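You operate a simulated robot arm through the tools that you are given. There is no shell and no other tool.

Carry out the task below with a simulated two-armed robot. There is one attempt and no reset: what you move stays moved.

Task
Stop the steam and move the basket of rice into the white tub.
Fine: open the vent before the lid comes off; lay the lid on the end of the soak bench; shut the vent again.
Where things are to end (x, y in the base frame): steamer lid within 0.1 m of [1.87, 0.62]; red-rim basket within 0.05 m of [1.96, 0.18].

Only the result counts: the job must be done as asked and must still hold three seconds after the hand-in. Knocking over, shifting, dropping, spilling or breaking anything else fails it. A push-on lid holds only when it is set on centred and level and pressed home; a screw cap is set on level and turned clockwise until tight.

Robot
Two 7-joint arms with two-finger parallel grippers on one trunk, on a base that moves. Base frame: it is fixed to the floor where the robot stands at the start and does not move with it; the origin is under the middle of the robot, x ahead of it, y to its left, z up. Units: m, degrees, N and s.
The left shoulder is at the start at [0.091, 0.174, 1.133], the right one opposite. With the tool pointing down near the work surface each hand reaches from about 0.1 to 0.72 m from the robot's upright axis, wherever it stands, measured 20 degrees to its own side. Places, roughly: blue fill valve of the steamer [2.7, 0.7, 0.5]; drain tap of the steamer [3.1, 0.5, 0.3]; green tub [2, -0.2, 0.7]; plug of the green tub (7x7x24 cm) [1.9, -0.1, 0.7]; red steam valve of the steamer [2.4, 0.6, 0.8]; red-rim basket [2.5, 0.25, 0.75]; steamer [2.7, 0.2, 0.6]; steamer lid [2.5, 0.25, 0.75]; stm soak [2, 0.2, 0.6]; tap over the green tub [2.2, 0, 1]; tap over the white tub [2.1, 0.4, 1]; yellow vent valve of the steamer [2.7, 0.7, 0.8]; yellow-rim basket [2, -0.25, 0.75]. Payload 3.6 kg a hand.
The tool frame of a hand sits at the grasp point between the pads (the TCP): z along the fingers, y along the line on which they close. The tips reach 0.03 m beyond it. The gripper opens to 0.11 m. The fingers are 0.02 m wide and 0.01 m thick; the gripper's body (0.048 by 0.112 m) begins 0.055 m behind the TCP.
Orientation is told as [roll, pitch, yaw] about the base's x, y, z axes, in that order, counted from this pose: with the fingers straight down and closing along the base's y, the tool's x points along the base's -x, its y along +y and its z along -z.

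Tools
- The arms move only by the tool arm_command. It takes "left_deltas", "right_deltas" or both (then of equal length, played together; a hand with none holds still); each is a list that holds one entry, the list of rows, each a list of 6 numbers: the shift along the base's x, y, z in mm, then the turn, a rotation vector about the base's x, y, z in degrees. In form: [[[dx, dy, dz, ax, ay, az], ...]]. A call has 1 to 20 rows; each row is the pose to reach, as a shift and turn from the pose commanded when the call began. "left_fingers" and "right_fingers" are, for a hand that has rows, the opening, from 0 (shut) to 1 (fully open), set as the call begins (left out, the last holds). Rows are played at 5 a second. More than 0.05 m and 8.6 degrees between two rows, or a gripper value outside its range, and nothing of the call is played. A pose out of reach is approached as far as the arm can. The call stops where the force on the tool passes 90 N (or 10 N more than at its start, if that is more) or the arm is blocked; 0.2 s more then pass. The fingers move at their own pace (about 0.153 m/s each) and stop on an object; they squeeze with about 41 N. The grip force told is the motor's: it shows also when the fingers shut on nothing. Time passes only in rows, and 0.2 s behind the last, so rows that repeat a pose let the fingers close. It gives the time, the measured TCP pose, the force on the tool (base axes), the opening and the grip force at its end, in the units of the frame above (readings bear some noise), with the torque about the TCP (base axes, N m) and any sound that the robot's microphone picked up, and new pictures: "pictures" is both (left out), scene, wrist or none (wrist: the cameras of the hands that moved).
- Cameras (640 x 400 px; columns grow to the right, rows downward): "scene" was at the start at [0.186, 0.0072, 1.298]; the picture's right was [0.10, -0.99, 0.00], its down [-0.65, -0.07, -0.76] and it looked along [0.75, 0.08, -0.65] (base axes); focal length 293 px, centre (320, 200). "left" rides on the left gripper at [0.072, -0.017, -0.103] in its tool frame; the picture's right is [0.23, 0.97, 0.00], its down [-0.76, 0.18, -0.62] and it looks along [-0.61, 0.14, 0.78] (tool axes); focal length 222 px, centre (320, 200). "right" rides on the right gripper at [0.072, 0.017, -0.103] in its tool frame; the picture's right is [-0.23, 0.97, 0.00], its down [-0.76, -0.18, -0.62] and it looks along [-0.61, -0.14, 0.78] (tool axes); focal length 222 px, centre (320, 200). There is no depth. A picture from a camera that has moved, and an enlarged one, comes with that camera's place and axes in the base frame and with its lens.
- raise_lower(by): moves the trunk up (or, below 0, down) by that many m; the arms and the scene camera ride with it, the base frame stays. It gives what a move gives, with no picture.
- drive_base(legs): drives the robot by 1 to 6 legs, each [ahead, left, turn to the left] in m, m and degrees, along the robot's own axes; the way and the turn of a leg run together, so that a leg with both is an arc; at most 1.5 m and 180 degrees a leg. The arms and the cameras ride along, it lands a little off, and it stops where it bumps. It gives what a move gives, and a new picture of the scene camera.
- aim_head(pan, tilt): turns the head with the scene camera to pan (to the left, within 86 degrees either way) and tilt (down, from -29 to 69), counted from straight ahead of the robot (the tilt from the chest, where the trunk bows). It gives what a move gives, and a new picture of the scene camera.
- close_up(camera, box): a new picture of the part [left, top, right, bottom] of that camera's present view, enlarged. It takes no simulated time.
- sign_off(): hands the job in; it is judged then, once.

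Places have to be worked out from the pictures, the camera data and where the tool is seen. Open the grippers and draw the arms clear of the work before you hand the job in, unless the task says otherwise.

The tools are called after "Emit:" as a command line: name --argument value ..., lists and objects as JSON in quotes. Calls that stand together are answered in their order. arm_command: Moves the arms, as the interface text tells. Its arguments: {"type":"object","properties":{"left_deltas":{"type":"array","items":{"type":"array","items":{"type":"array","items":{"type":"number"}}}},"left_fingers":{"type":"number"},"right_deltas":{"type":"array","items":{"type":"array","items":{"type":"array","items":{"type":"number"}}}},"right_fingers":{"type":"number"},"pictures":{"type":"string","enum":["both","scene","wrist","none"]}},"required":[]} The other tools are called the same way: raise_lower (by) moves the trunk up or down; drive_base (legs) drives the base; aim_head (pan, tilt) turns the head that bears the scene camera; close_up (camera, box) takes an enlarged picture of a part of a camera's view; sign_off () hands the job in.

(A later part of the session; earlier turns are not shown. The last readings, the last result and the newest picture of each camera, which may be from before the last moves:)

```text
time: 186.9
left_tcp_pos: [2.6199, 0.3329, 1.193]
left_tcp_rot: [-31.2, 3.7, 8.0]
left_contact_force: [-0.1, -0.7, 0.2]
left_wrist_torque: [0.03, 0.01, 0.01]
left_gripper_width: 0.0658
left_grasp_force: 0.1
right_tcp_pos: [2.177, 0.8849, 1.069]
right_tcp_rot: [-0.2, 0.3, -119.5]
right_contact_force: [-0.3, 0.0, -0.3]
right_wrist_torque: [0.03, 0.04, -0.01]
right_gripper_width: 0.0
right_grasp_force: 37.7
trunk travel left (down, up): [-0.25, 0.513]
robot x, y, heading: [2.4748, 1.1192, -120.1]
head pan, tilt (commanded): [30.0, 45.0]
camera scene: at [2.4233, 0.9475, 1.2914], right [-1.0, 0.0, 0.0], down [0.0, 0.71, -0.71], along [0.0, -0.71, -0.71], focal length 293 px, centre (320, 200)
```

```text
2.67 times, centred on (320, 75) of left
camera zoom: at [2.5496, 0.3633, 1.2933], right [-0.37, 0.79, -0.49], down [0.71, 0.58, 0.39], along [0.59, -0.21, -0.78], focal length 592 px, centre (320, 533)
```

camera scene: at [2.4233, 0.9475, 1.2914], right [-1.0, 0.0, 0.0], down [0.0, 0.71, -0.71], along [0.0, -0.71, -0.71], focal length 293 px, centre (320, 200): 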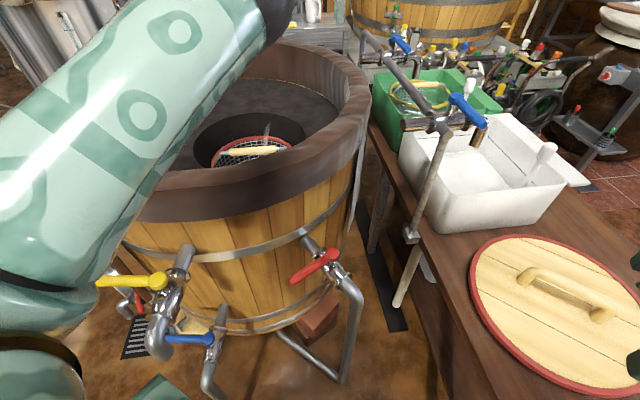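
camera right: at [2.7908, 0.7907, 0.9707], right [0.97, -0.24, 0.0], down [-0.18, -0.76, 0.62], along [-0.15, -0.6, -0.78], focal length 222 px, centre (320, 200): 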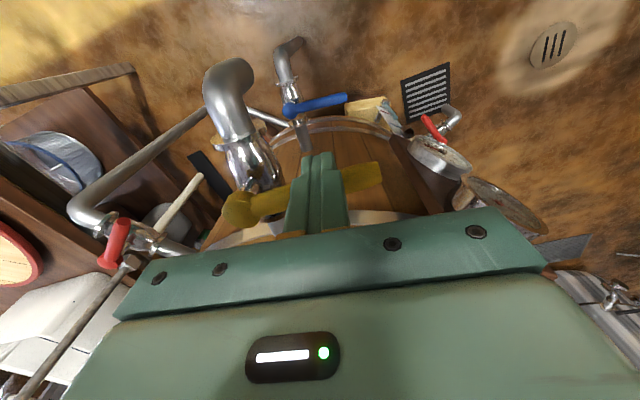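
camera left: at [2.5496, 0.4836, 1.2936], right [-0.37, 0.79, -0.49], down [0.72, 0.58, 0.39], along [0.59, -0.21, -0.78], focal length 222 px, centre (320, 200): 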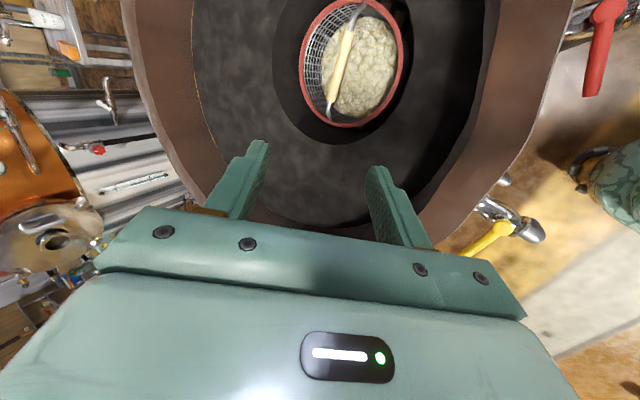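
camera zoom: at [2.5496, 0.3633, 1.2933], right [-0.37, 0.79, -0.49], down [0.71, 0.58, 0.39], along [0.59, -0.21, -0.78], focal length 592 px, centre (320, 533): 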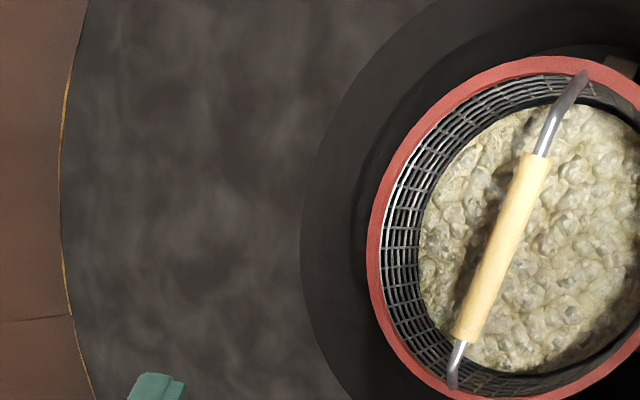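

Two wrist views triangulate the grip centre to (2.6146, 0.2536, 0.794), angle about 10°. I'll bring the base 0.06 m closer and then move the hand to a pre-grasp point 0.2 m back along the finger axis.

Emit:
drive_base --legs '[[0.052, 0.03, 0]]'

Emit:
arm_command --left_deltas '[[[-2, 20, -35, 0, 0, 0], [-4, 40, -70, 0, 0, 0], [-6, 55, -105, 0, 0, 1], [-8, 65, -140, 0, 0, 2], [-9, 75, -175, 0, 0, 2], [-9, 85, -205, 0, 0, 2]]]' --left_fingers 0.6 --pictures "both"

```text
time: 187.9
left_tcp_pos: [2.6187, 0.2737, 1.1916]
left_tcp_rot: [-31.3, 3.5, 8.1]
left_contact_force: [-0.2, -0.5, -1.0]
left_wrist_torque: [0.01, -0.04, 0.03]
left_gripper_width: 0.066
left_grasp_force: 0.1
right_tcp_pos: [2.1746, 0.8255, 1.0668]
right_tcp_rot: [-0.2, 0.1, -119.4]
right_contact_force: [-1.0, -0.8, 0.1]
right_wrist_torque: [0.01, -0.02, -0.01]
right_gripper_width: 0.0
right_grasp_force: 37.4
trunk travel left (down, up): [-0.25, 0.513]
robot x, y, heading: [2.4733, 1.0605, -119.7]
head pan, tilt (commanded): [30.0, 45.0]
camera scene: at [2.4204, 0.8881, 1.2914], right [-1.0, 0.0, 0.0], down [0.0, 0.71, -0.71], along [0.0, -0.71, -0.71], focal length 293 px, centre (320, 200)
```

scene: 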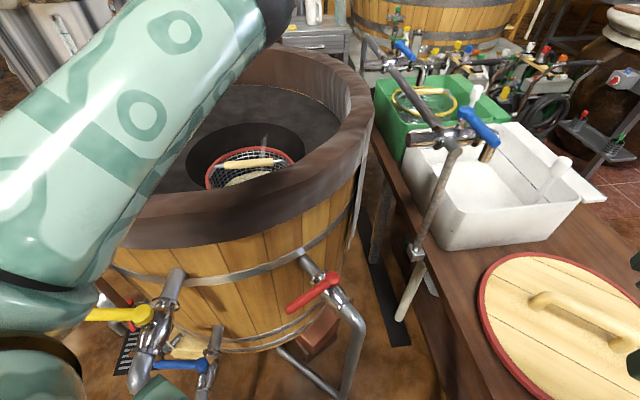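

```text
time: 189.3
left_tcp_pos: [2.6117, 0.3627, 0.987]
left_tcp_rot: [-31.3, 3.6, 10.1]
left_contact_force: [0.1, 0.2, -0.5]
left_wrist_torque: [0.0, 0.03, 0.01]
left_gripper_width: 0.066
left_grasp_force: 0.1
right_tcp_pos: [2.1759, 0.8266, 1.0668]
right_tcp_rot: [-0.2, 0.0, -119.4]
right_contact_force: [0.5, -1.5, -0.8]
right_wrist_torque: [0.02, 0.01, -0.02]
right_gripper_width: 0.0
right_grasp_force: 37.5
trunk travel left (down, up): [-0.25, 0.513]
robot x, y, heading: [2.4758, 1.0644, -120.0]
head pan, tilt (commanded): [30.0, 45.0]
camera scene: at [2.4221, 0.8892, 1.2916], right [-1.0, 0.0, 0.0], down [0.0, 0.71, -0.71], along [0.0, -0.71, -0.71], focal length 293 px, centre (320, 200)
camera left: at [2.5397, 0.3897, 1.0884], right [-0.4, 0.77, -0.49], down [0.69, 0.61, 0.39], along [0.6, -0.19, -0.78], focal length 222 px, centre (320, 200)
```

scene: 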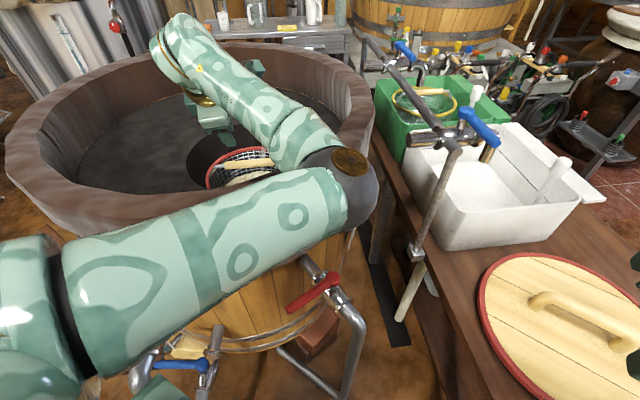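
left: 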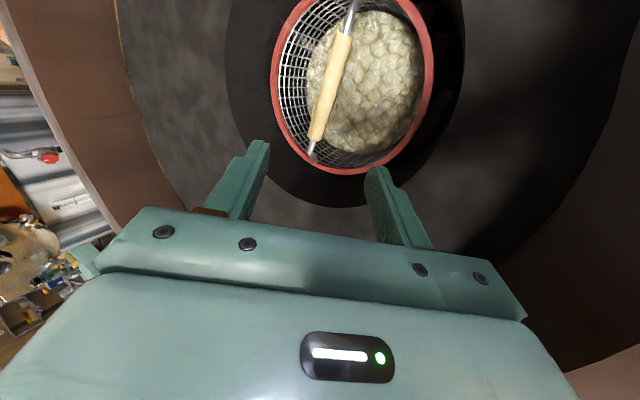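

The elbow dropped when the hand came inward, close to the tub rim. I'll go back up to the stretched pose (elbow high) and descend nearly straight down instead.

Emit:
arm_command --left_deltas '[[[0, -10, 30, 0, 0, 0], [2, -20, 65, 0, 0, 0], [4, -35, 100, 0, 0, 0], [5, -55, 135, 0, 0, 0], [6, -75, 165, 0, 0, 0], [6, -95, 190, 0, 0, 0], [6, -100, 205, 0, 0, 0]]]' --left_fingers 1 --pictures "scene"

```text
time: 190.9
left_tcp_pos: [2.6185, 0.2624, 1.1925]
left_tcp_rot: [-31.5, 3.6, 10.0]
left_contact_force: [0.4, -0.4, 0.1]
left_wrist_torque: [-0.02, -0.04, -0.02]
left_gripper_width: 0.1102
left_grasp_force: 0.0
right_tcp_pos: [2.1765, 0.8253, 1.0671]
right_tcp_rot: [-0.2, 0.1, -119.4]
right_contact_force: [0.0, 0.0, -0.3]
right_wrist_torque: [0.02, -0.01, 0.01]
right_gripper_width: 0.0003
right_grasp_force: 37.7
trunk travel left (down, up): [-0.25, 0.513]
robot x, y, heading: [2.4731, 1.0609, -119.8]
head pan, tilt (commanded): [30.0, 45.0]
camera scene: at [2.4221, 0.8896, 1.2917], right [-1.0, 0.0, 0.0], down [0.0, 0.71, -0.71], along [0.0, -0.71, -0.71], focal length 293 px, centre (320, 200)
```

scene: 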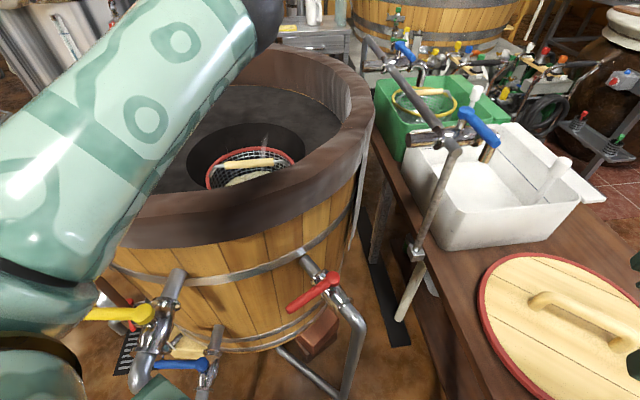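

The elbow is up again. I'll back the base 0.025 m so the arm stays stretched on the way down, then descend with the hand moving slightly outward.

Emit:
drive_base --legs '[[-0.022, -0.0125, 0]]'

Emit:
arm_command --left_deltas '[[[0, -8, -20, 0, 0, 0], [0, -16, -40, 0, 0, 0], [0, -24, -60, 0, 0, 0], [-1, -30, -85, 0, 0, 0], [-1, -34, -110, 0, 0, 0], [-2, -38, -135, 0, 0, 0], [-2, -40, -160, 0, 0, 0]]]' --left_fingers 1 --pictures "both"

```text
time: 191.7
left_tcp_pos: [2.6189, 0.2883, 1.1931]
left_tcp_rot: [-31.3, 3.6, 10.0]
left_contact_force: [-0.1, 0.5, 1.0]
left_wrist_torque: [-0.03, -0.02, 0.02]
left_gripper_width: 0.1097
left_grasp_force: 0.0
right_tcp_pos: [2.1769, 0.8526, 1.068]
right_tcp_rot: [-0.3, 0.1, -119.4]
right_contact_force: [0.4, -0.4, -0.4]
right_wrist_torque: [-0.02, 0.0, 0.03]
right_gripper_width: 0.0
right_grasp_force: 37.6
trunk travel left (down, up): [-0.25, 0.513]
robot x, y, heading: [2.4773, 1.0856, -119.9]
head pan, tilt (commanded): [30.0, 45.0]
camera scene: at [2.4218, 0.9158, 1.2919], right [-1.0, 0.0, 0.0], down [0.0, 0.71, -0.71], along [0.0, -0.71, -0.71], focal length 293 px, centre (320, 200)
```

scene: 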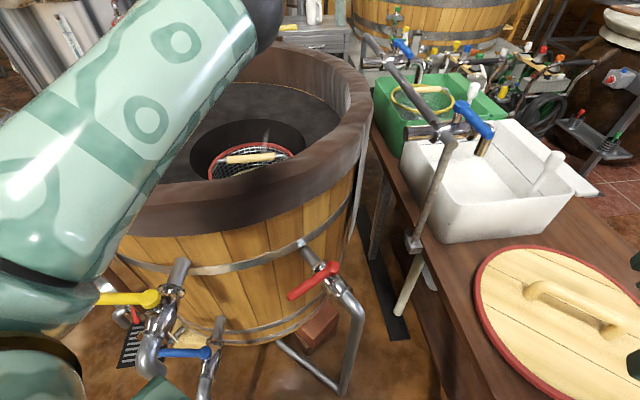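

```text
time: 193.3
left_tcp_pos: [2.6159, 0.246, 1.0305]
left_tcp_rot: [-31.3, 3.6, 10.0]
left_contact_force: [0.1, 0.2, -0.3]
left_wrist_torque: [0.01, 0.04, 0.05]
left_gripper_width: 0.11
left_grasp_force: 0.0
right_tcp_pos: [2.1759, 0.8504, 1.0687]
right_tcp_rot: [-0.3, 0.1, -119.4]
right_contact_force: [0.2, 0.1, 0.2]
right_wrist_torque: [0.02, 0.03, 0.03]
right_gripper_width: 0.0
right_grasp_force: 37.7
trunk travel left (down, up): [-0.25, 0.513]
robot x, y, heading: [2.4757, 1.0854, -119.7]
head pan, tilt (commanded): [30.0, 45.0]
camera scene: at [2.4219, 0.9139, 1.2916], right [-1.0, 0.0, 0.0], down [0.0, 0.71, -0.71], along [0.0, -0.71, -0.71], focal length 293 px, centre (320, 200)
camera left: at [2.5443, 0.2741, 1.132], right [-0.4, 0.77, -0.49], down [0.69, 0.61, 0.39], along [0.6, -0.18, -0.78], focal length 222 px, centre (320, 200)
```

scene: 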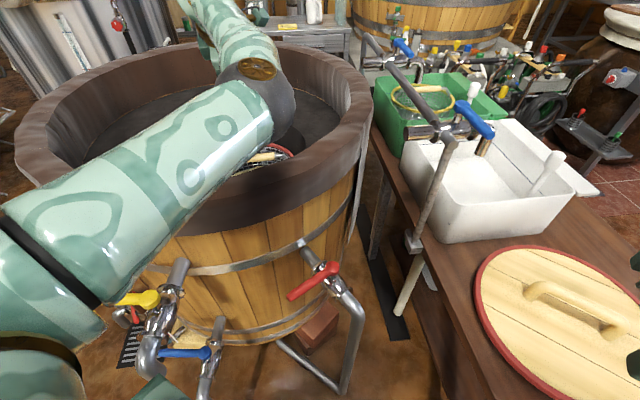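
left: 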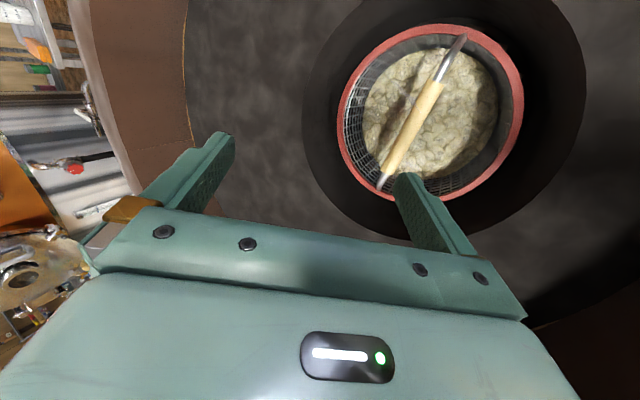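

The arm is nearly straight with the elbow well above the rim. With the gripper fully open I'll descend vertically over the grip to about z=0.88 and check.

Emit:
arm_command --left_deltas '[[[0, 3, -25, 0, 0, 0], [-1, 5, -50, 0, 0, 0], [-1, 7, -75, 0, 0, 0], [-1, 9, -100, 0, 0, 0], [-1, 10, -125, 0, 0, 0], [-1, 10, -150, 0, 0, 0]]]' --left_fingers 1 --pictures "both"

Emit:
close_up --camera "left" --box '[240, 40, 560, 240]'

```text
time: 194.7
left_tcp_pos: [2.6171, 0.2574, 0.882]
left_tcp_rot: [-31.4, 3.5, 9.9]
left_contact_force: [-1.1, -0.3, -0.1]
left_wrist_torque: [0.01, -0.01, -0.01]
left_gripper_width: 0.11
left_grasp_force: 0.1
right_tcp_pos: [2.1755, 0.8501, 1.0683]
right_tcp_rot: [-0.3, 0.1, -119.3]
right_contact_force: [0.2, 0.2, 0.0]
right_wrist_torque: [0.03, -0.02, 0.01]
right_gripper_width: 0.0002
right_grasp_force: 37.8
trunk travel left (down, up): [-0.25, 0.513]
robot x, y, heading: [2.4762, 1.0869, -120.0]
head pan, tilt (commanded): [30.0, 45.0]
camera scene: at [2.422, 0.9139, 1.2916], right [-1.0, 0.0, 0.0], down [0.0, 0.71, -0.71], along [0.0, -0.71, -0.71], focal length 293 px, centre (320, 200)
camera left: at [2.5447, 0.283, 0.983], right [-0.4, 0.77, -0.49], down [0.69, 0.61, 0.39], along [0.6, -0.18, -0.78], focal length 222 px, centre (320, 200)
```

scene: 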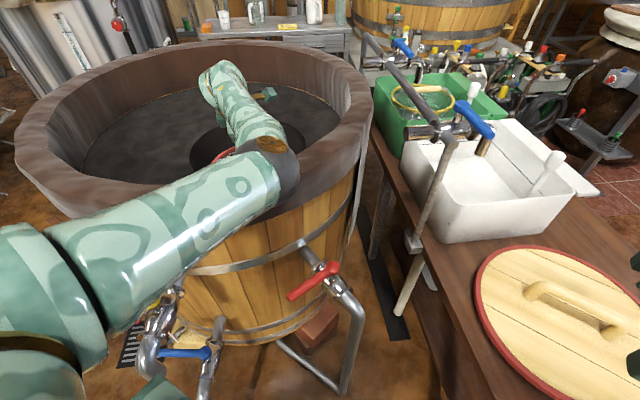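
left: 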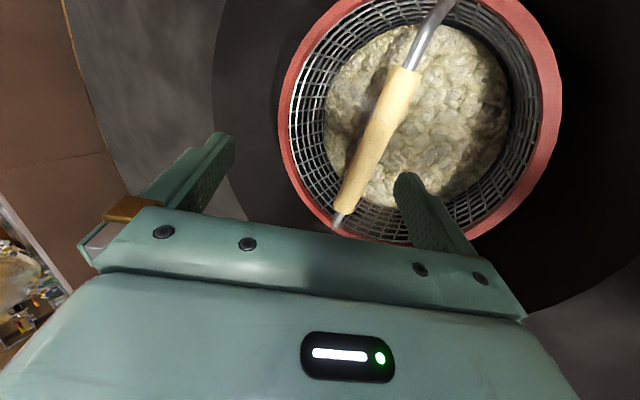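

```text
2.00 times, centred on (400, 140) of left
camera zoom: at [2.5447, 0.283, 0.983], right [-0.4, 0.77, -0.49], down [0.69, 0.61, 0.39], along [0.6, -0.18, -0.78], focal length 444 px, centre (160, 320)
```

zoom: 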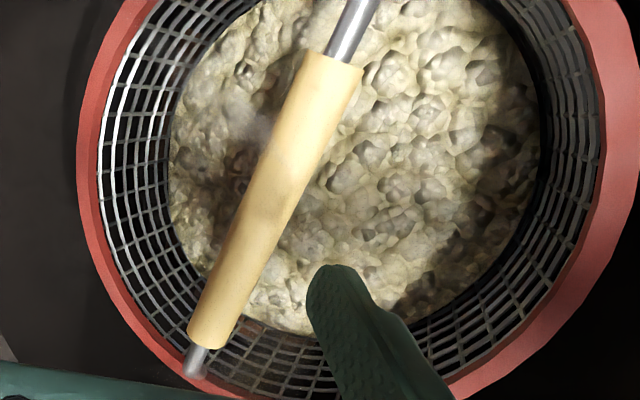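

The grip is at (2.6135, 0.258, 0.794), but on the way down the elbow would come too near the tub rim. I'll go back up, raise the trunk 0.1 m and come 0.06 m closer, so the stretched arm slopes down more steeply over the rim.

Emit:
arm_command --left_deltas '[[[0, -1, 25, 0, 0, 0], [0, -3, 50, 0, 0, 0], [0, -5, 75, 0, 0, 0], [0, -7, 100, 0, 0, 0], [0, -9, 125, 0, 0, 0], [0, -10, 150, 0, 0, 0]]]' --pictures "none"

Emit:
raise_lower --by 0.1

Emit:
drive_base --legs '[[0.052, 0.03, 0]]'

```text
time: 196.1
left_tcp_pos: [2.6152, 0.2472, 1.0338]
left_tcp_rot: [-31.4, 3.5, 10.1]
left_contact_force: [-0.1, -0.4, 0.0]
left_wrist_torque: [0.01, -0.01, 0.01]
left_gripper_width: 0.11
left_grasp_force: 0.0
right_tcp_pos: [2.1762, 0.8504, 1.0677]
right_tcp_rot: [-0.1, 0.2, -119.4]
right_contact_force: [0.3, -0.1, -0.4]
right_wrist_torque: [0.01, 0.0, 0.01]
right_gripper_width: 0.0
right_grasp_force: 38.1
trunk travel left (down, up): [-0.25, 0.513]
robot x, y, heading: [2.4711, 1.0825, -119.9]
head pan, tilt (commanded): [30.0, 45.0]
```

```text
time: 197.4
left_tcp_pos: [2.6146, 0.2457, 1.1304]
left_tcp_rot: [-31.3, 3.6, 10.0]
left_contact_force: [0.7, 0.2, -0.6]
left_wrist_torque: [-0.04, 0.05, 0.0]
left_gripper_width: 0.1102
left_grasp_force: 0.0
right_tcp_pos: [2.1762, 0.8508, 1.1681]
right_tcp_rot: [-0.4, 0.3, -119.4]
right_contact_force: [0.3, -0.8, 0.1]
right_wrist_torque: [0.02, 0.0, 0.0]
right_gripper_width: 0.0002
right_grasp_force: 37.0
trunk travel left (down, up): [-0.35, 0.413]
robot x, y, heading: [2.4713, 1.0808, -119.6]
head pan, tilt (commanded): [30.0, 45.0]
```

```text
time: 198.4
left_tcp_pos: [2.6138, 0.1877, 1.132]
left_tcp_rot: [-31.3, 3.6, 10.1]
left_contact_force: [0.2, -1.1, -0.8]
left_wrist_torque: [0.0, -0.06, 0.02]
left_gripper_width: 0.1102
left_grasp_force: 0.1
right_tcp_pos: [2.1741, 0.7895, 1.1675]
right_tcp_rot: [-0.3, 0.2, -119.3]
right_contact_force: [-0.5, -1.3, -0.7]
right_wrist_torque: [0.03, -0.02, 0.0]
right_gripper_width: 0.0
right_grasp_force: 37.8
trunk travel left (down, up): [-0.35, 0.413]
robot x, y, heading: [2.4699, 1.0276, -119.7]
head pan, tilt (commanded): [30.0, 45.0]
camera scene: at [2.4396, 0.89, 1.3936], right [-1.0, 0.0, 0.0], down [0.0, 0.71, -0.71], along [0.0, -0.71, -0.71], focal length 293 px, centre (320, 200)
```

scene: 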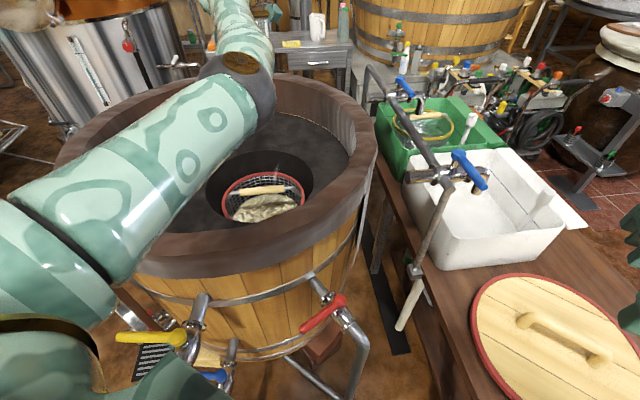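

Good. Now I'll descend to about z=0.88 above the grip, with y going to 0.258.

Emit:
arm_command --left_deltas '[[[0, 10, -30, 0, 0, 0], [0, 20, -60, 0, 0, 0], [0, 30, -90, 0, 0, 0], [0, 40, -120, 0, 0, 0], [0, 50, -150, 0, 0, 0], [0, 58, -180, 0, 0, 0], [0, 65, -215, 0, 0, 0], [0, 69, -252, 0, 0, 0]]]' --left_fingers 1 --pictures "both"

```text
time: 200.2
left_tcp_pos: [2.6163, 0.2566, 0.8801]
left_tcp_rot: [-31.5, 3.5, 10.1]
left_contact_force: [0.8, 0.4, 0.0]
left_wrist_torque: [0.0, -0.01, 0.01]
left_gripper_width: 0.1098
left_grasp_force: 0.0
right_tcp_pos: [2.1751, 0.7913, 1.1683]
right_tcp_rot: [-0.3, 0.1, -119.3]
right_contact_force: [0.8, -0.2, 0.3]
right_wrist_torque: [0.01, 0.02, -0.02]
right_gripper_width: 0.0
right_grasp_force: 37.1
trunk travel left (down, up): [-0.35, 0.413]
robot x, y, heading: [2.4689, 1.026, -119.8]
head pan, tilt (commanded): [30.0, 45.0]
camera scene: at [2.442, 0.8906, 1.3938], right [-1.0, 0.0, 0.0], down [0.0, 0.71, -0.71], along [0.0, -0.71, -0.71], focal length 293 px, centre (320, 200)
camera left: at [2.545, 0.2843, 0.9811], right [-0.4, 0.77, -0.49], down [0.69, 0.61, 0.39], along [0.6, -0.18, -0.78], focal length 222 px, centre (320, 200)
```

scene: 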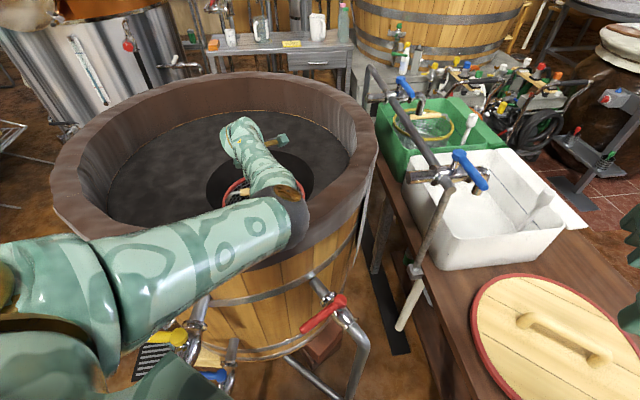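
left: 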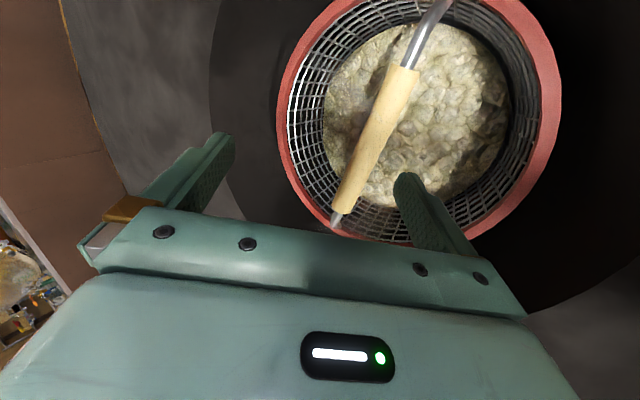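

The elbow is higher now (about 1.1 m). I'll descend the last 8 cm slowly so the grip comes between the fingers.

Emit:
arm_command --left_deltas '[[[0, 0, -15, 0, 0, 0], [-1, 1, -30, 0, 0, 0], [-1, 1, -45, 0, 0, 0], [-2, 1, -55, 0, 0, 0]]]' --left_fingers 1 --pictures "both"

Emit:
close_up --camera "scene" --box '[180, 80, 400, 218]'

```text
time: 201.2
left_tcp_pos: [2.6136, 0.2587, 0.8235]
left_tcp_rot: [-31.4, 3.6, 10.1]
left_contact_force: [-0.6, -0.2, -1.3]
left_wrist_torque: [0.0, 0.02, 0.0]
left_gripper_width: 0.1104
left_grasp_force: 0.0
right_tcp_pos: [2.1757, 0.7916, 1.1673]
right_tcp_rot: [-0.3, 0.1, -119.3]
right_contact_force: [-0.4, -0.5, 0.1]
right_wrist_torque: [0.0, 0.01, 0.03]
right_gripper_width: 0.0001
right_grasp_force: 37.8
trunk travel left (down, up): [-0.35, 0.413]
robot x, y, heading: [2.4702, 1.0259, -119.7]
head pan, tilt (commanded): [30.0, 45.0]
camera scene: at [2.4418, 0.891, 1.3938], right [-1.0, 0.0, 0.0], down [0.0, 0.71, -0.71], along [0.0, -0.71, -0.71], focal length 293 px, centre (320, 200)
camera left: at [2.5426, 0.2853, 0.9258], right [-0.4, 0.77, -0.49], down [0.69, 0.61, 0.39], along [0.6, -0.18, -0.78], focal length 222 px, centre (320, 200)
```

scene: 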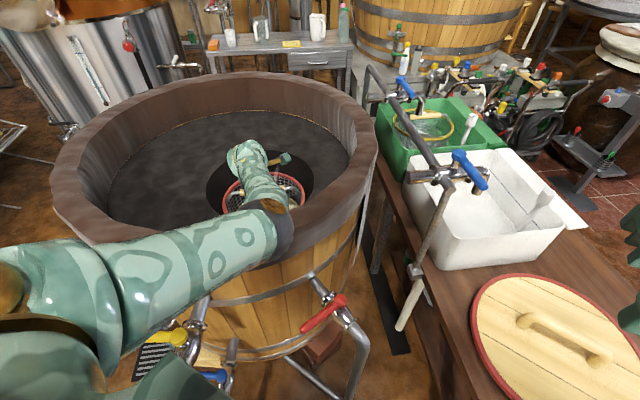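
left: 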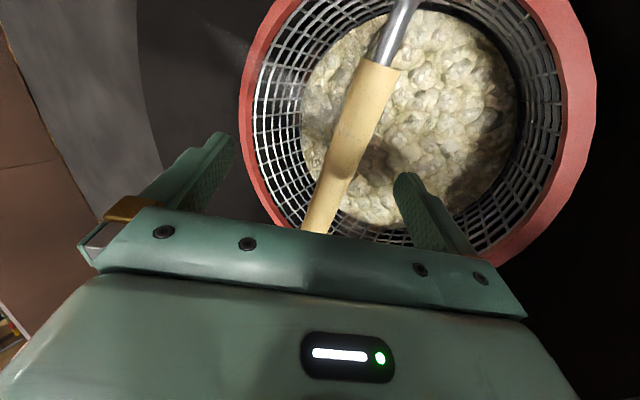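

```text
2.90 times, centred on (290, 149) of scene
camera zoom: at [2.4418, 0.891, 1.3938], right [-1.0, 0.0, 0.0], down [0.0, 0.71, -0.71], along [0.0, -0.71, -0.71], focal length 851 px, centre (407, 348)
```

zoom: 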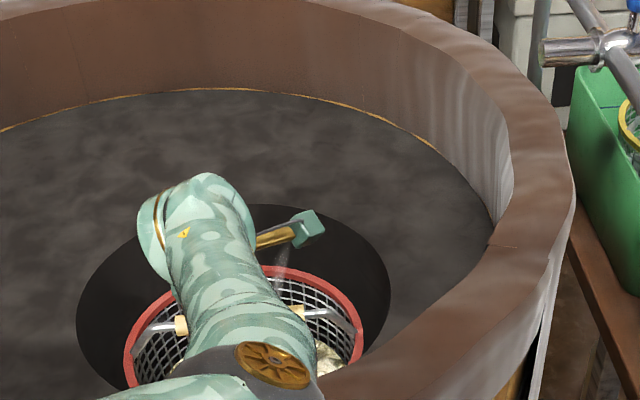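

The bar is between the fingers, 3 cm below the TCP, and the elbow stays above the rim. I'll go down the last part.

Emit:
arm_command --left_deltas '[[[0, 0, -9, 0, 0, 0], [0, 0, -18, 0, 0, 0], [0, 0, -27, 0, 0, 0], [0, 0, -27, 0, 0, 0]]]' --left_fingers 1 --pictures "both"

Emit:
close_up --camera "left" --box '[180, 40, 500, 240]'

```text
time: 202.2
left_tcp_pos: [2.6152, 0.2576, 0.7976]
left_tcp_rot: [-31.5, 3.5, 10.1]
left_contact_force: [-1.7, -0.5, -0.3]
left_wrist_torque: [-0.03, 0.0, 0.0]
left_gripper_width: 0.1102
left_grasp_force: 0.0
right_tcp_pos: [2.1752, 0.7906, 1.168]
right_tcp_rot: [-0.3, 0.0, -119.3]
right_contact_force: [-0.2, -0.5, 0.1]
right_wrist_torque: [-0.01, 0.0, -0.01]
right_gripper_width: 0.0
right_grasp_force: 37.5
trunk travel left (down, up): [-0.35, 0.413]
robot x, y, heading: [2.4709, 1.025, -120.0]
head pan, tilt (commanded): [30.0, 45.0]
camera scene: at [2.4417, 0.8912, 1.3938], right [-1.0, 0.0, 0.0], down [0.0, 0.71, -0.71], along [0.0, -0.71, -0.71], focal length 293 px, centre (320, 200)
camera left: at [2.5429, 0.2852, 0.8991], right [-0.4, 0.77, -0.49], down [0.69, 0.61, 0.39], along [0.6, -0.18, -0.78], focal length 222 px, centre (320, 200)
```

scene: 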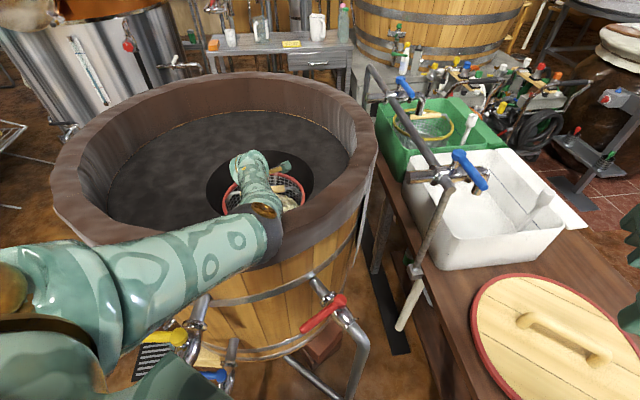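
left: 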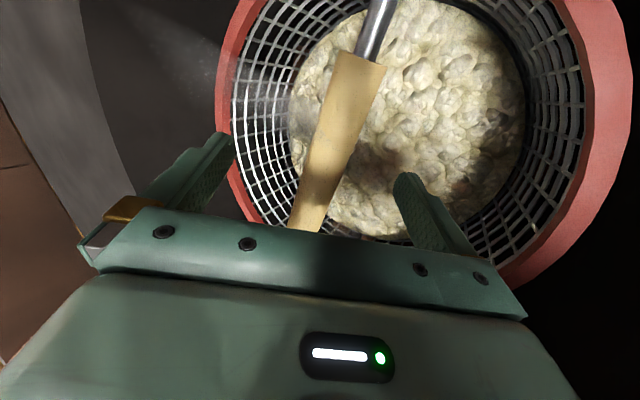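

```text
2.00 times, centred on (340, 140) of left
camera zoom: at [2.5429, 0.2852, 0.8991], right [-0.4, 0.77, -0.49], down [0.69, 0.61, 0.39], along [0.6, -0.18, -0.78], focal length 444 px, centre (280, 320)
```

zoom: 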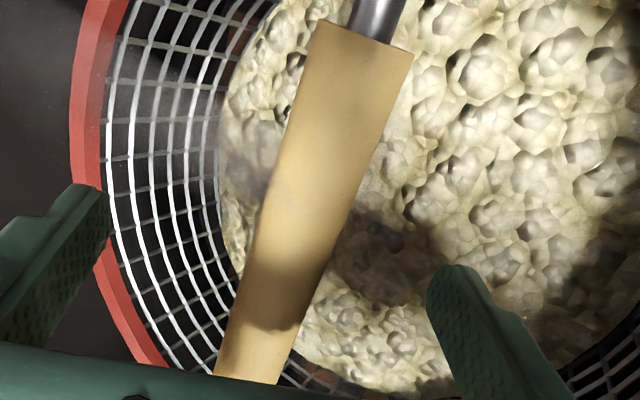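

The grip is centred between the fingers about 1 cm ahead of the TCP. I'll advance 7 mm along the finger axis and close.

Emit:
arm_command --left_deltas '[[[0, -4, -6, 0, 0, 0], [0, -4, -6, 0, 0, 0]]]' --pictures "none"

Emit:
arm_command --left_deltas '[[[0, 0, 0, 0, 0, 0], [0, 0, 0, 0, 0, 0], [0, 0, 0, 0, 0, 0], [0, 0, 0, 0, 0, 0], [0, 0, 0, 0, 0, 0]]]' --left_fingers 0 --pictures "both"

```text
time: 202.8
left_tcp_pos: [2.6151, 0.2537, 0.7913]
left_tcp_rot: [-31.4, 3.6, 10.1]
left_contact_force: [-0.1, 0.3, -0.8]
left_wrist_torque: [-0.01, 0.01, 0.01]
left_gripper_width: 0.1101
left_grasp_force: 0.1
right_tcp_pos: [2.1756, 0.7903, 1.168]
right_tcp_rot: [-0.3, 0.1, -119.4]
right_contact_force: [0.3, 0.5, -0.3]
right_wrist_torque: [-0.04, 0.0, 0.03]
right_gripper_width: 0.0
right_grasp_force: 37.5
trunk travel left (down, up): [-0.35, 0.413]
robot x, y, heading: [2.4686, 1.0225, -119.7]
head pan, tilt (commanded): [30.0, 45.0]
```

```text
time: 204.0
left_tcp_pos: [2.6162, 0.2535, 0.7911]
left_tcp_rot: [-31.4, 3.5, 10.1]
left_contact_force: [0.1, -1.9, 1.3]
left_wrist_torque: [0.09, -0.7, -0.74]
left_gripper_width: 0.0225
left_grasp_force: 41.4
right_tcp_pos: [2.1757, 0.7908, 1.1681]
right_tcp_rot: [-0.3, 0.1, -119.3]
right_contact_force: [0.4, -0.2, 0.1]
right_wrist_torque: [0.03, -0.02, 0.0]
right_gripper_width: 0.0003
right_grasp_force: 37.3
trunk travel left (down, up): [-0.35, 0.413]
robot x, y, heading: [2.4746, 1.0265, -119.9]
head pan, tilt (commanded): [30.0, 45.0]
camera scene: at [2.4418, 0.891, 1.3938], right [-1.0, 0.0, 0.0], down [0.0, 0.71, -0.71], along [0.0, -0.71, -0.71], focal length 293 px, centre (320, 200)
camera left: at [2.5431, 0.2808, 0.8934], right [-0.4, 0.77, -0.49], down [0.69, 0.61, 0.39], along [0.6, -0.18, -0.78], focal length 222 px, centre (320, 200)
```

scene: 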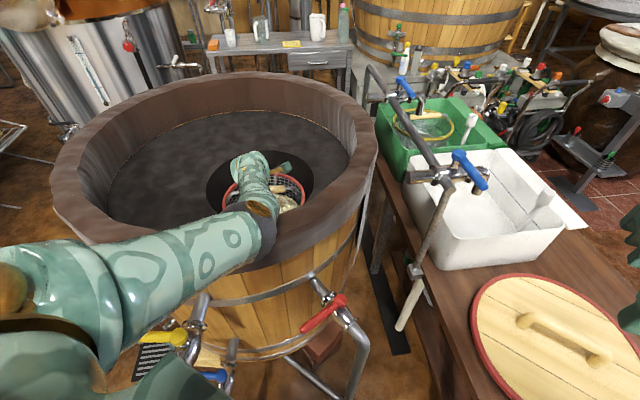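
left: 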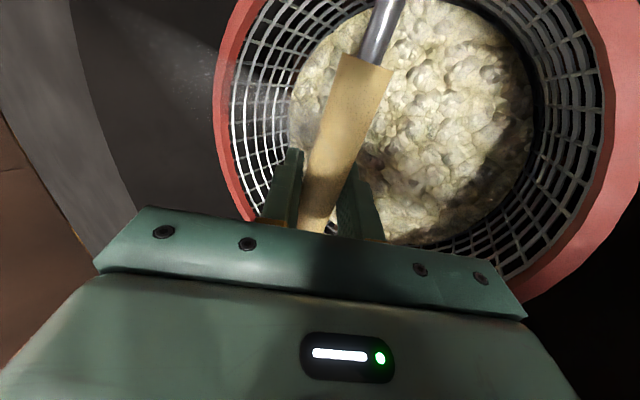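

The grip is held (22.5 mm, 41 N). I'll lift 40 mm straight up first and check the weight and level.

Emit:
arm_command --left_deltas '[[[0, 0, 8, 0, 0, 0], [0, 0, 16, 0, 0, 0], [0, 0, 24, 0, 0, 0], [0, 0, 32, 0, 0, 0], [0, 0, 40, 0, 0, 0], [0, 0, 40, 0, 0, 0]]]' --pictures "both"

```text
time: 205.4
left_tcp_pos: [2.6149, 0.2532, 0.831]
left_tcp_rot: [-31.3, 3.6, 10.2]
left_contact_force: [0.3, 0.8, -13.5]
left_wrist_torque: [-0.03, -0.05, 0.0]
left_gripper_width: 0.0218
left_grasp_force: 40.9
right_tcp_pos: [2.175, 0.7891, 1.1675]
right_tcp_rot: [-0.2, 0.2, -119.3]
right_contact_force: [0.4, -0.7, 0.3]
right_wrist_torque: [-0.02, 0.01, -0.02]
right_gripper_width: 0.0
right_grasp_force: 38.2
trunk travel left (down, up): [-0.35, 0.413]
robot x, y, heading: [2.4733, 1.0258, -119.7]
head pan, tilt (commanded): [30.0, 45.0]
camera scene: at [2.4421, 0.8891, 1.3936], right [-1.0, 0.0, 0.0], down [0.0, 0.71, -0.71], along [0.0, -0.71, -0.71], focal length 293 px, centre (320, 200)
camera left: at [2.5434, 0.2803, 0.9321], right [-0.4, 0.77, -0.49], down [0.69, 0.61, 0.39], along [0.6, -0.18, -0.78], focal length 222 px, centre (320, 200)
```

scene: 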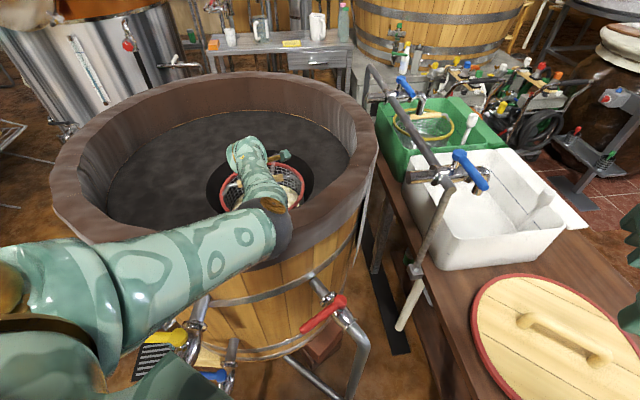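
left: 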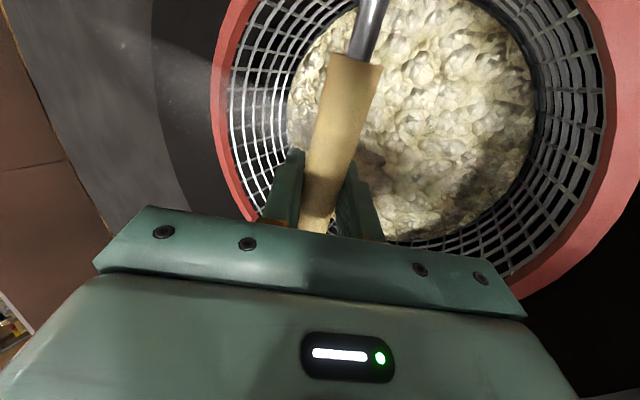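

The basket is up 4 cm, weight about 13.5 N, level. I'll keep lifting straight up in small steps.

Emit:
arm_command --left_deltas '[[[0, 0, 15, 0, 0, 0], [0, 0, 30, 0, 0, 0], [0, 0, 45, 0, 0, 0], [0, 0, 60, 0, 0, 0], [0, 0, 75, 0, 0, 0], [0, 0, 90, 0, 0, 0], [0, 0, 105, 0, 0, 0], [0, 0, 120, 0, 0, 0], [0, 0, 135, 0, 0, 0], [0, 0, 150, 0, 0, 0]]]' --pictures "both"

```text
time: 207.6
left_tcp_pos: [2.6149, 0.2526, 0.9802]
left_tcp_rot: [-31.3, 3.5, 10.2]
left_contact_force: [-0.3, 0.1, -13.9]
left_wrist_torque: [0.01, -0.06, 0.01]
left_gripper_width: 0.0217
left_grasp_force: 41.0
right_tcp_pos: [2.1757, 0.7899, 1.1683]
right_tcp_rot: [-0.4, 0.3, -119.3]
right_contact_force: [-0.2, -0.3, -0.6]
right_wrist_torque: [0.01, 0.03, -0.01]
right_gripper_width: 0.0001
right_grasp_force: 37.9
trunk travel left (down, up): [-0.35, 0.413]
robot x, y, heading: [2.4695, 1.0222, -119.6]
head pan, tilt (commanded): [30.0, 45.0]
camera scene: at [2.442, 0.8895, 1.3937], right [-1.0, 0.0, 0.0], down [0.0, 0.71, -0.71], along [0.0, -0.71, -0.71], focal length 293 px, centre (320, 200)
camera left: at [2.5433, 0.2802, 1.0814], right [-0.4, 0.77, -0.49], down [0.69, 0.61, 0.39], along [0.6, -0.18, -0.78], focal length 222 px, centre (320, 200)
```

scene: 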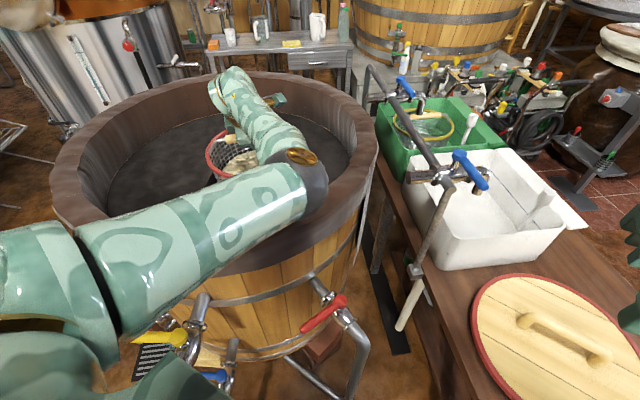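
left: 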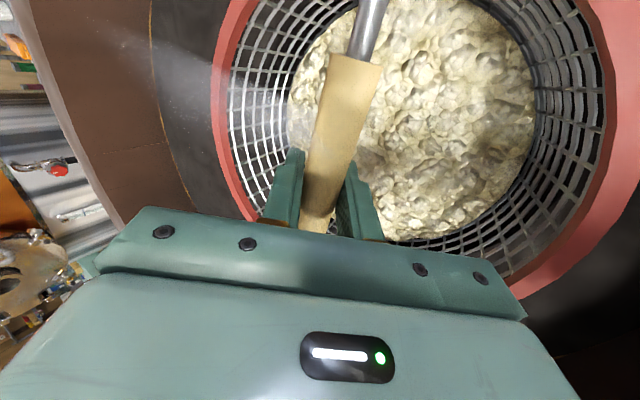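

Lifting goes well and the basket is level. I'll continue up to about z=1.23.

Emit:
arm_command --left_deltas '[[[0, 0, 15, 0, 0, 0], [0, 0, 30, 0, 0, 0], [0, 0, 45, 0, 0, 0], [0, 0, 60, 0, 0, 0], [0, 0, 75, 0, 0, 0], [0, 0, 90, 0, 0, 0], [0, 0, 105, 0, 0, 0], [0, 0, 120, 0, 0, 0], [0, 2, 135, 0, 0, 0], [0, 4, 150, 0, 0, 0], [0, 6, 165, 0, 0, 0], [0, 8, 180, 0, 0, 0], [0, 10, 195, 0, 0, 0], [0, 12, 210, 0, 0, 0], [0, 14, 225, 0, 0, 0], [0, 16, 240, 0, 0, 0]]]' --pictures "both"

```text
time: 211.0
left_tcp_pos: [2.6139, 0.2693, 1.2227]
left_tcp_rot: [-31.3, 3.6, 10.0]
left_contact_force: [0.3, -0.4, -12.6]
left_wrist_torque: [0.03, -0.07, 0.0]
left_gripper_width: 0.0214
left_grasp_force: 41.4
right_tcp_pos: [2.1748, 0.7906, 1.168]
right_tcp_rot: [-0.3, 0.3, -119.3]
right_contact_force: [0.1, 0.0, -0.2]
right_wrist_torque: [0.0, 0.0, -0.01]
right_gripper_width: 0.0001
right_grasp_force: 38.1
trunk travel left (down, up): [-0.35, 0.413]
robot x, y, heading: [2.4728, 1.0279, -119.8]
head pan, tilt (commanded): [30.0, 45.0]
camera scene: at [2.4421, 0.8898, 1.3937], right [-1.0, 0.0, 0.0], down [0.0, 0.71, -0.71], along [0.0, -0.71, -0.71], focal length 293 px, centre (320, 200)
camera left: at [2.5424, 0.2954, 1.3233], right [-0.4, 0.77, -0.49], down [0.69, 0.61, 0.39], along [0.6, -0.18, -0.78], focal length 222 px, centre (320, 200)
```

scene: 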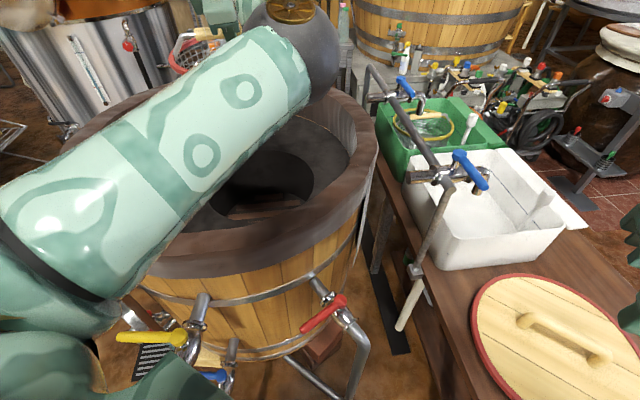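
left: 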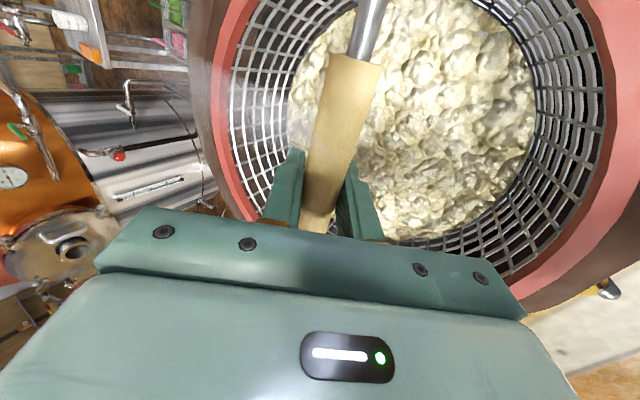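

The basket's bottom should now be at about 1.0 m, above the rim. For margin I'll raise the trunk another 0.06 m and check the pose.

Emit:
raise_lower --by 0.06

Emit:
aim_head --pan 45 --tilt 25

```text
time: 212.0
left_tcp_pos: [2.6148, 0.268, 1.2812]
left_tcp_rot: [-31.2, 3.7, 10.1]
left_contact_force: [-0.5, -0.1, -14.0]
left_wrist_torque: [0.01, -0.02, 0.0]
left_gripper_width: 0.0215
left_grasp_force: 41.7
right_tcp_pos: [2.1756, 0.7887, 1.2275]
right_tcp_rot: [-0.3, 0.2, -119.3]
right_contact_force: [-0.2, 0.0, 0.4]
right_wrist_torque: [0.01, 0.0, 0.0]
right_gripper_width: 0.0001
right_grasp_force: 37.8
trunk travel left (down, up): [-0.41, 0.353]
robot x, y, heading: [2.4694, 1.0271, -119.3]
head pan, tilt (commanded): [30.0, 45.0]
```

```text
time: 212.8
left_tcp_pos: [2.6148, 0.2683, 1.2818]
left_tcp_rot: [-31.3, 3.6, 10.1]
left_contact_force: [-0.2, -0.3, -13.4]
left_wrist_torque: [0.0, -0.03, 0.01]
left_gripper_width: 0.0217
left_grasp_force: 40.9
right_tcp_pos: [2.1766, 0.7905, 1.23]
right_tcp_rot: [-0.3, 0.2, -119.2]
right_contact_force: [0.6, 0.1, 0.5]
right_wrist_torque: [0.03, 0.01, 0.01]
right_gripper_width: 0.0
right_grasp_force: 37.2
trunk travel left (down, up): [-0.41, 0.353]
robot x, y, heading: [2.4715, 1.0227, -119.8]
head pan, tilt (commanded): [45.0, 25.0]
camera scene: at [2.475, 0.8974, 1.4848], right [-0.97, -0.26, 0.0], down [-0.11, 0.41, -0.91], along [0.24, -0.87, -0.42], focal length 293 px, centre (320, 200)
```

scene: 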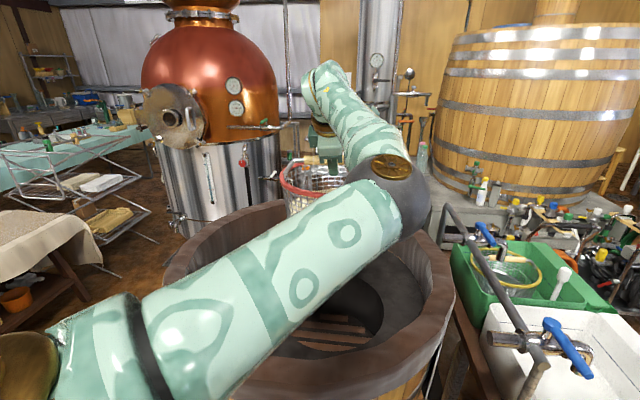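

The basket hangs clear of everything. I'll back straight away from the steamer (world +y) by 0.48 m.

Emit:
drive_base --legs '[[-0.417, -0.239, 0]]'

Emit:
aim_head --pan 35 --tilt 35

```text
time: 215.7
left_tcp_pos: [2.6092, 0.7486, 1.282]
left_tcp_rot: [-31.4, 3.5, 9.6]
left_contact_force: [-0.1, 0.1, -12.9]
left_wrist_torque: [0.0, -0.05, -0.03]
left_gripper_width: 0.0216
left_grasp_force: 41.3
right_tcp_pos: [2.1746, 1.2749, 1.2282]
right_tcp_rot: [-0.3, 0.3, -120.0]
right_contact_force: [-0.5, 0.7, 0.3]
right_wrist_torque: [-0.01, -0.03, 0.01]
right_gripper_width: 0.0
right_grasp_force: 37.7
trunk travel left (down, up): [-0.41, 0.353]
robot x, y, heading: [2.4715, 1.5066, -120.2]
head pan, tilt (commanded): [45.0, 25.0]
camera scene: at [2.4754, 1.3795, 1.4849], right [-0.97, -0.25, 0.0], down [-0.11, 0.41, -0.91], along [0.23, -0.88, -0.42], focal length 293 px, centre (320, 200)
```

scene: 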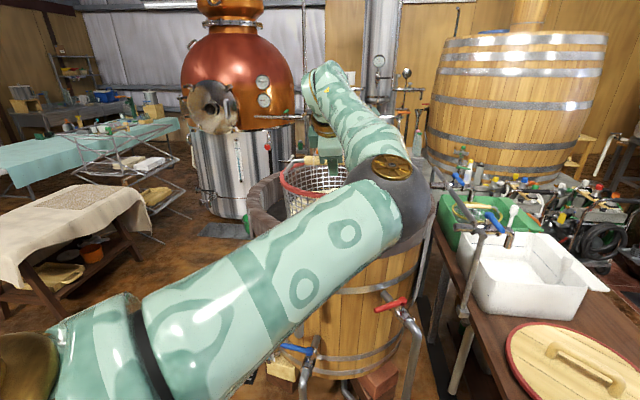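

```text
time: 216.4
left_tcp_pos: [2.6097, 0.7495, 1.2806]
left_tcp_rot: [-31.1, 3.7, 9.6]
left_contact_force: [-0.1, 0.6, -13.5]
left_wrist_torque: [0.03, -0.03, -0.01]
left_gripper_width: 0.0215
left_grasp_force: 40.6
right_tcp_pos: [2.1759, 1.2749, 1.2278]
right_tcp_rot: [-0.4, 0.1, -119.9]
right_contact_force: [-0.6, 0.8, -0.9]
right_wrist_torque: [0.02, -0.02, 0.0]
right_gripper_width: 0.0
right_grasp_force: 37.3
trunk travel left (down, up): [-0.41, 0.353]
robot x, y, heading: [2.4693, 1.5092, -120.3]
head pan, tilt (commanded): [35.0, 35.0]
camera scene: at [2.4593, 1.3805, 1.4692], right [-1.0, -0.08, 0.0], down [-0.05, 0.57, -0.82], along [0.07, -0.82, -0.57], focal length 293 px, centre (320, 200)
```

scene: 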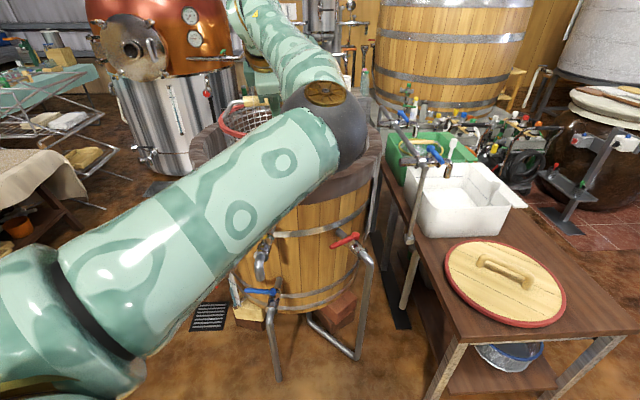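

The basket is clear of the steamer. I'll drive along -x by 1.35 m past the bench end, with the basket high at y≈0.75.

Emit:
drive_base --legs '[[0.681, -1.166, 0]]'

```text
time: 223.2
left_tcp_pos: [1.2729, 0.7408, 1.2809]
left_tcp_rot: [-31.2, 3.6, 10.5]
left_contact_force: [-0.4, -0.2, -13.3]
left_wrist_torque: [0.05, -0.03, -0.01]
left_gripper_width: 0.0216
left_grasp_force: 41.2
right_tcp_pos: [0.8314, 1.259, 1.227]
right_tcp_rot: [-0.2, 0.2, -119.1]
right_contact_force: [1.0, 0.5, 0.6]
right_wrist_torque: [0.02, 0.01, -0.01]
right_gripper_width: 0.0
right_grasp_force: 37.5
trunk travel left (down, up): [-0.41, 0.353]
robot x, y, heading: [1.1241, 1.4948, -119.7]
head pan, tilt (commanded): [35.0, 35.0]
camera scene: at [1.1141, 1.3703, 1.4691], right [-1.0, -0.1, 0.0], down [-0.06, 0.57, -0.82], along [0.08, -0.81, -0.58], focal length 293 px, centre (320, 200)
```

scene: 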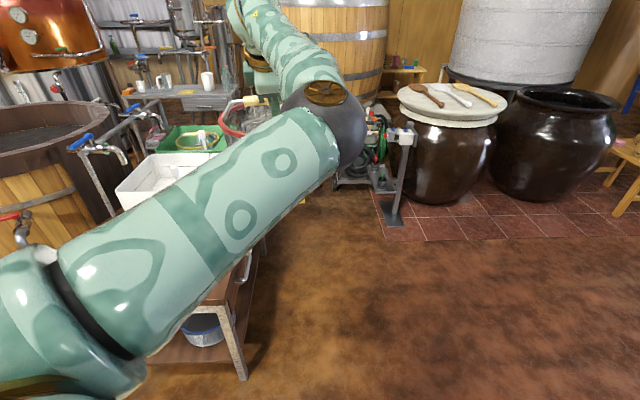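

I'll turn left 100° here, bringing the basket round to face +x.

Emit:
drive_base --legs '[[-0.1, 0, 0], [0, 0, 50], [0, 0, 50]]'

```text
time: 224.6
left_tcp_pos: [1.3411, 0.8135, 1.2768]
left_tcp_rot: [-30.7, 3.6, 11.8]
left_contact_force: [-0.8, -0.9, -12.8]
left_wrist_torque: [-0.03, -0.05, 0.03]
left_gripper_width: 0.0218
left_grasp_force: 40.8
right_tcp_pos: [0.8867, 1.3206, 1.2271]
right_tcp_rot: [-0.3, 0.1, -117.5]
right_contact_force: [0.3, -0.3, -0.1]
right_wrist_torque: [0.01, -0.05, -0.02]
right_gripper_width: 0.0001
right_grasp_force: 37.6
trunk travel left (down, up): [-0.41, 0.353]
robot x, y, heading: [1.1733, 1.567, -118.2]
head pan, tilt (commanded): [35.0, 35.0]
stopped in leg 2: the robot was blocked; the commanded pose is now the measured one
camera scene: at [1.1667, 1.4382, 1.4688], right [-0.99, -0.12, 0.0], down [-0.07, 0.57, -0.82], along [0.1, -0.81, -0.58], focal length 293 px, centre (320, 200)
```

scene: 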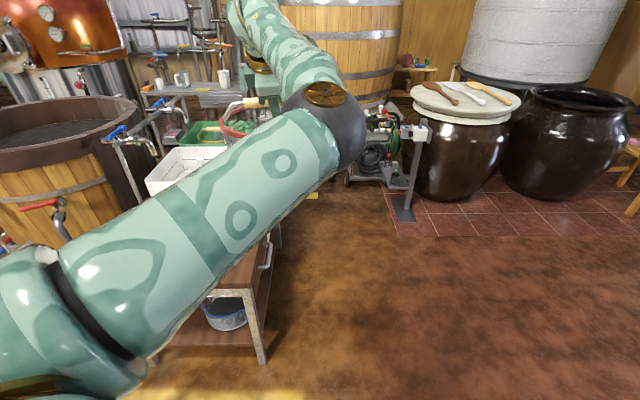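

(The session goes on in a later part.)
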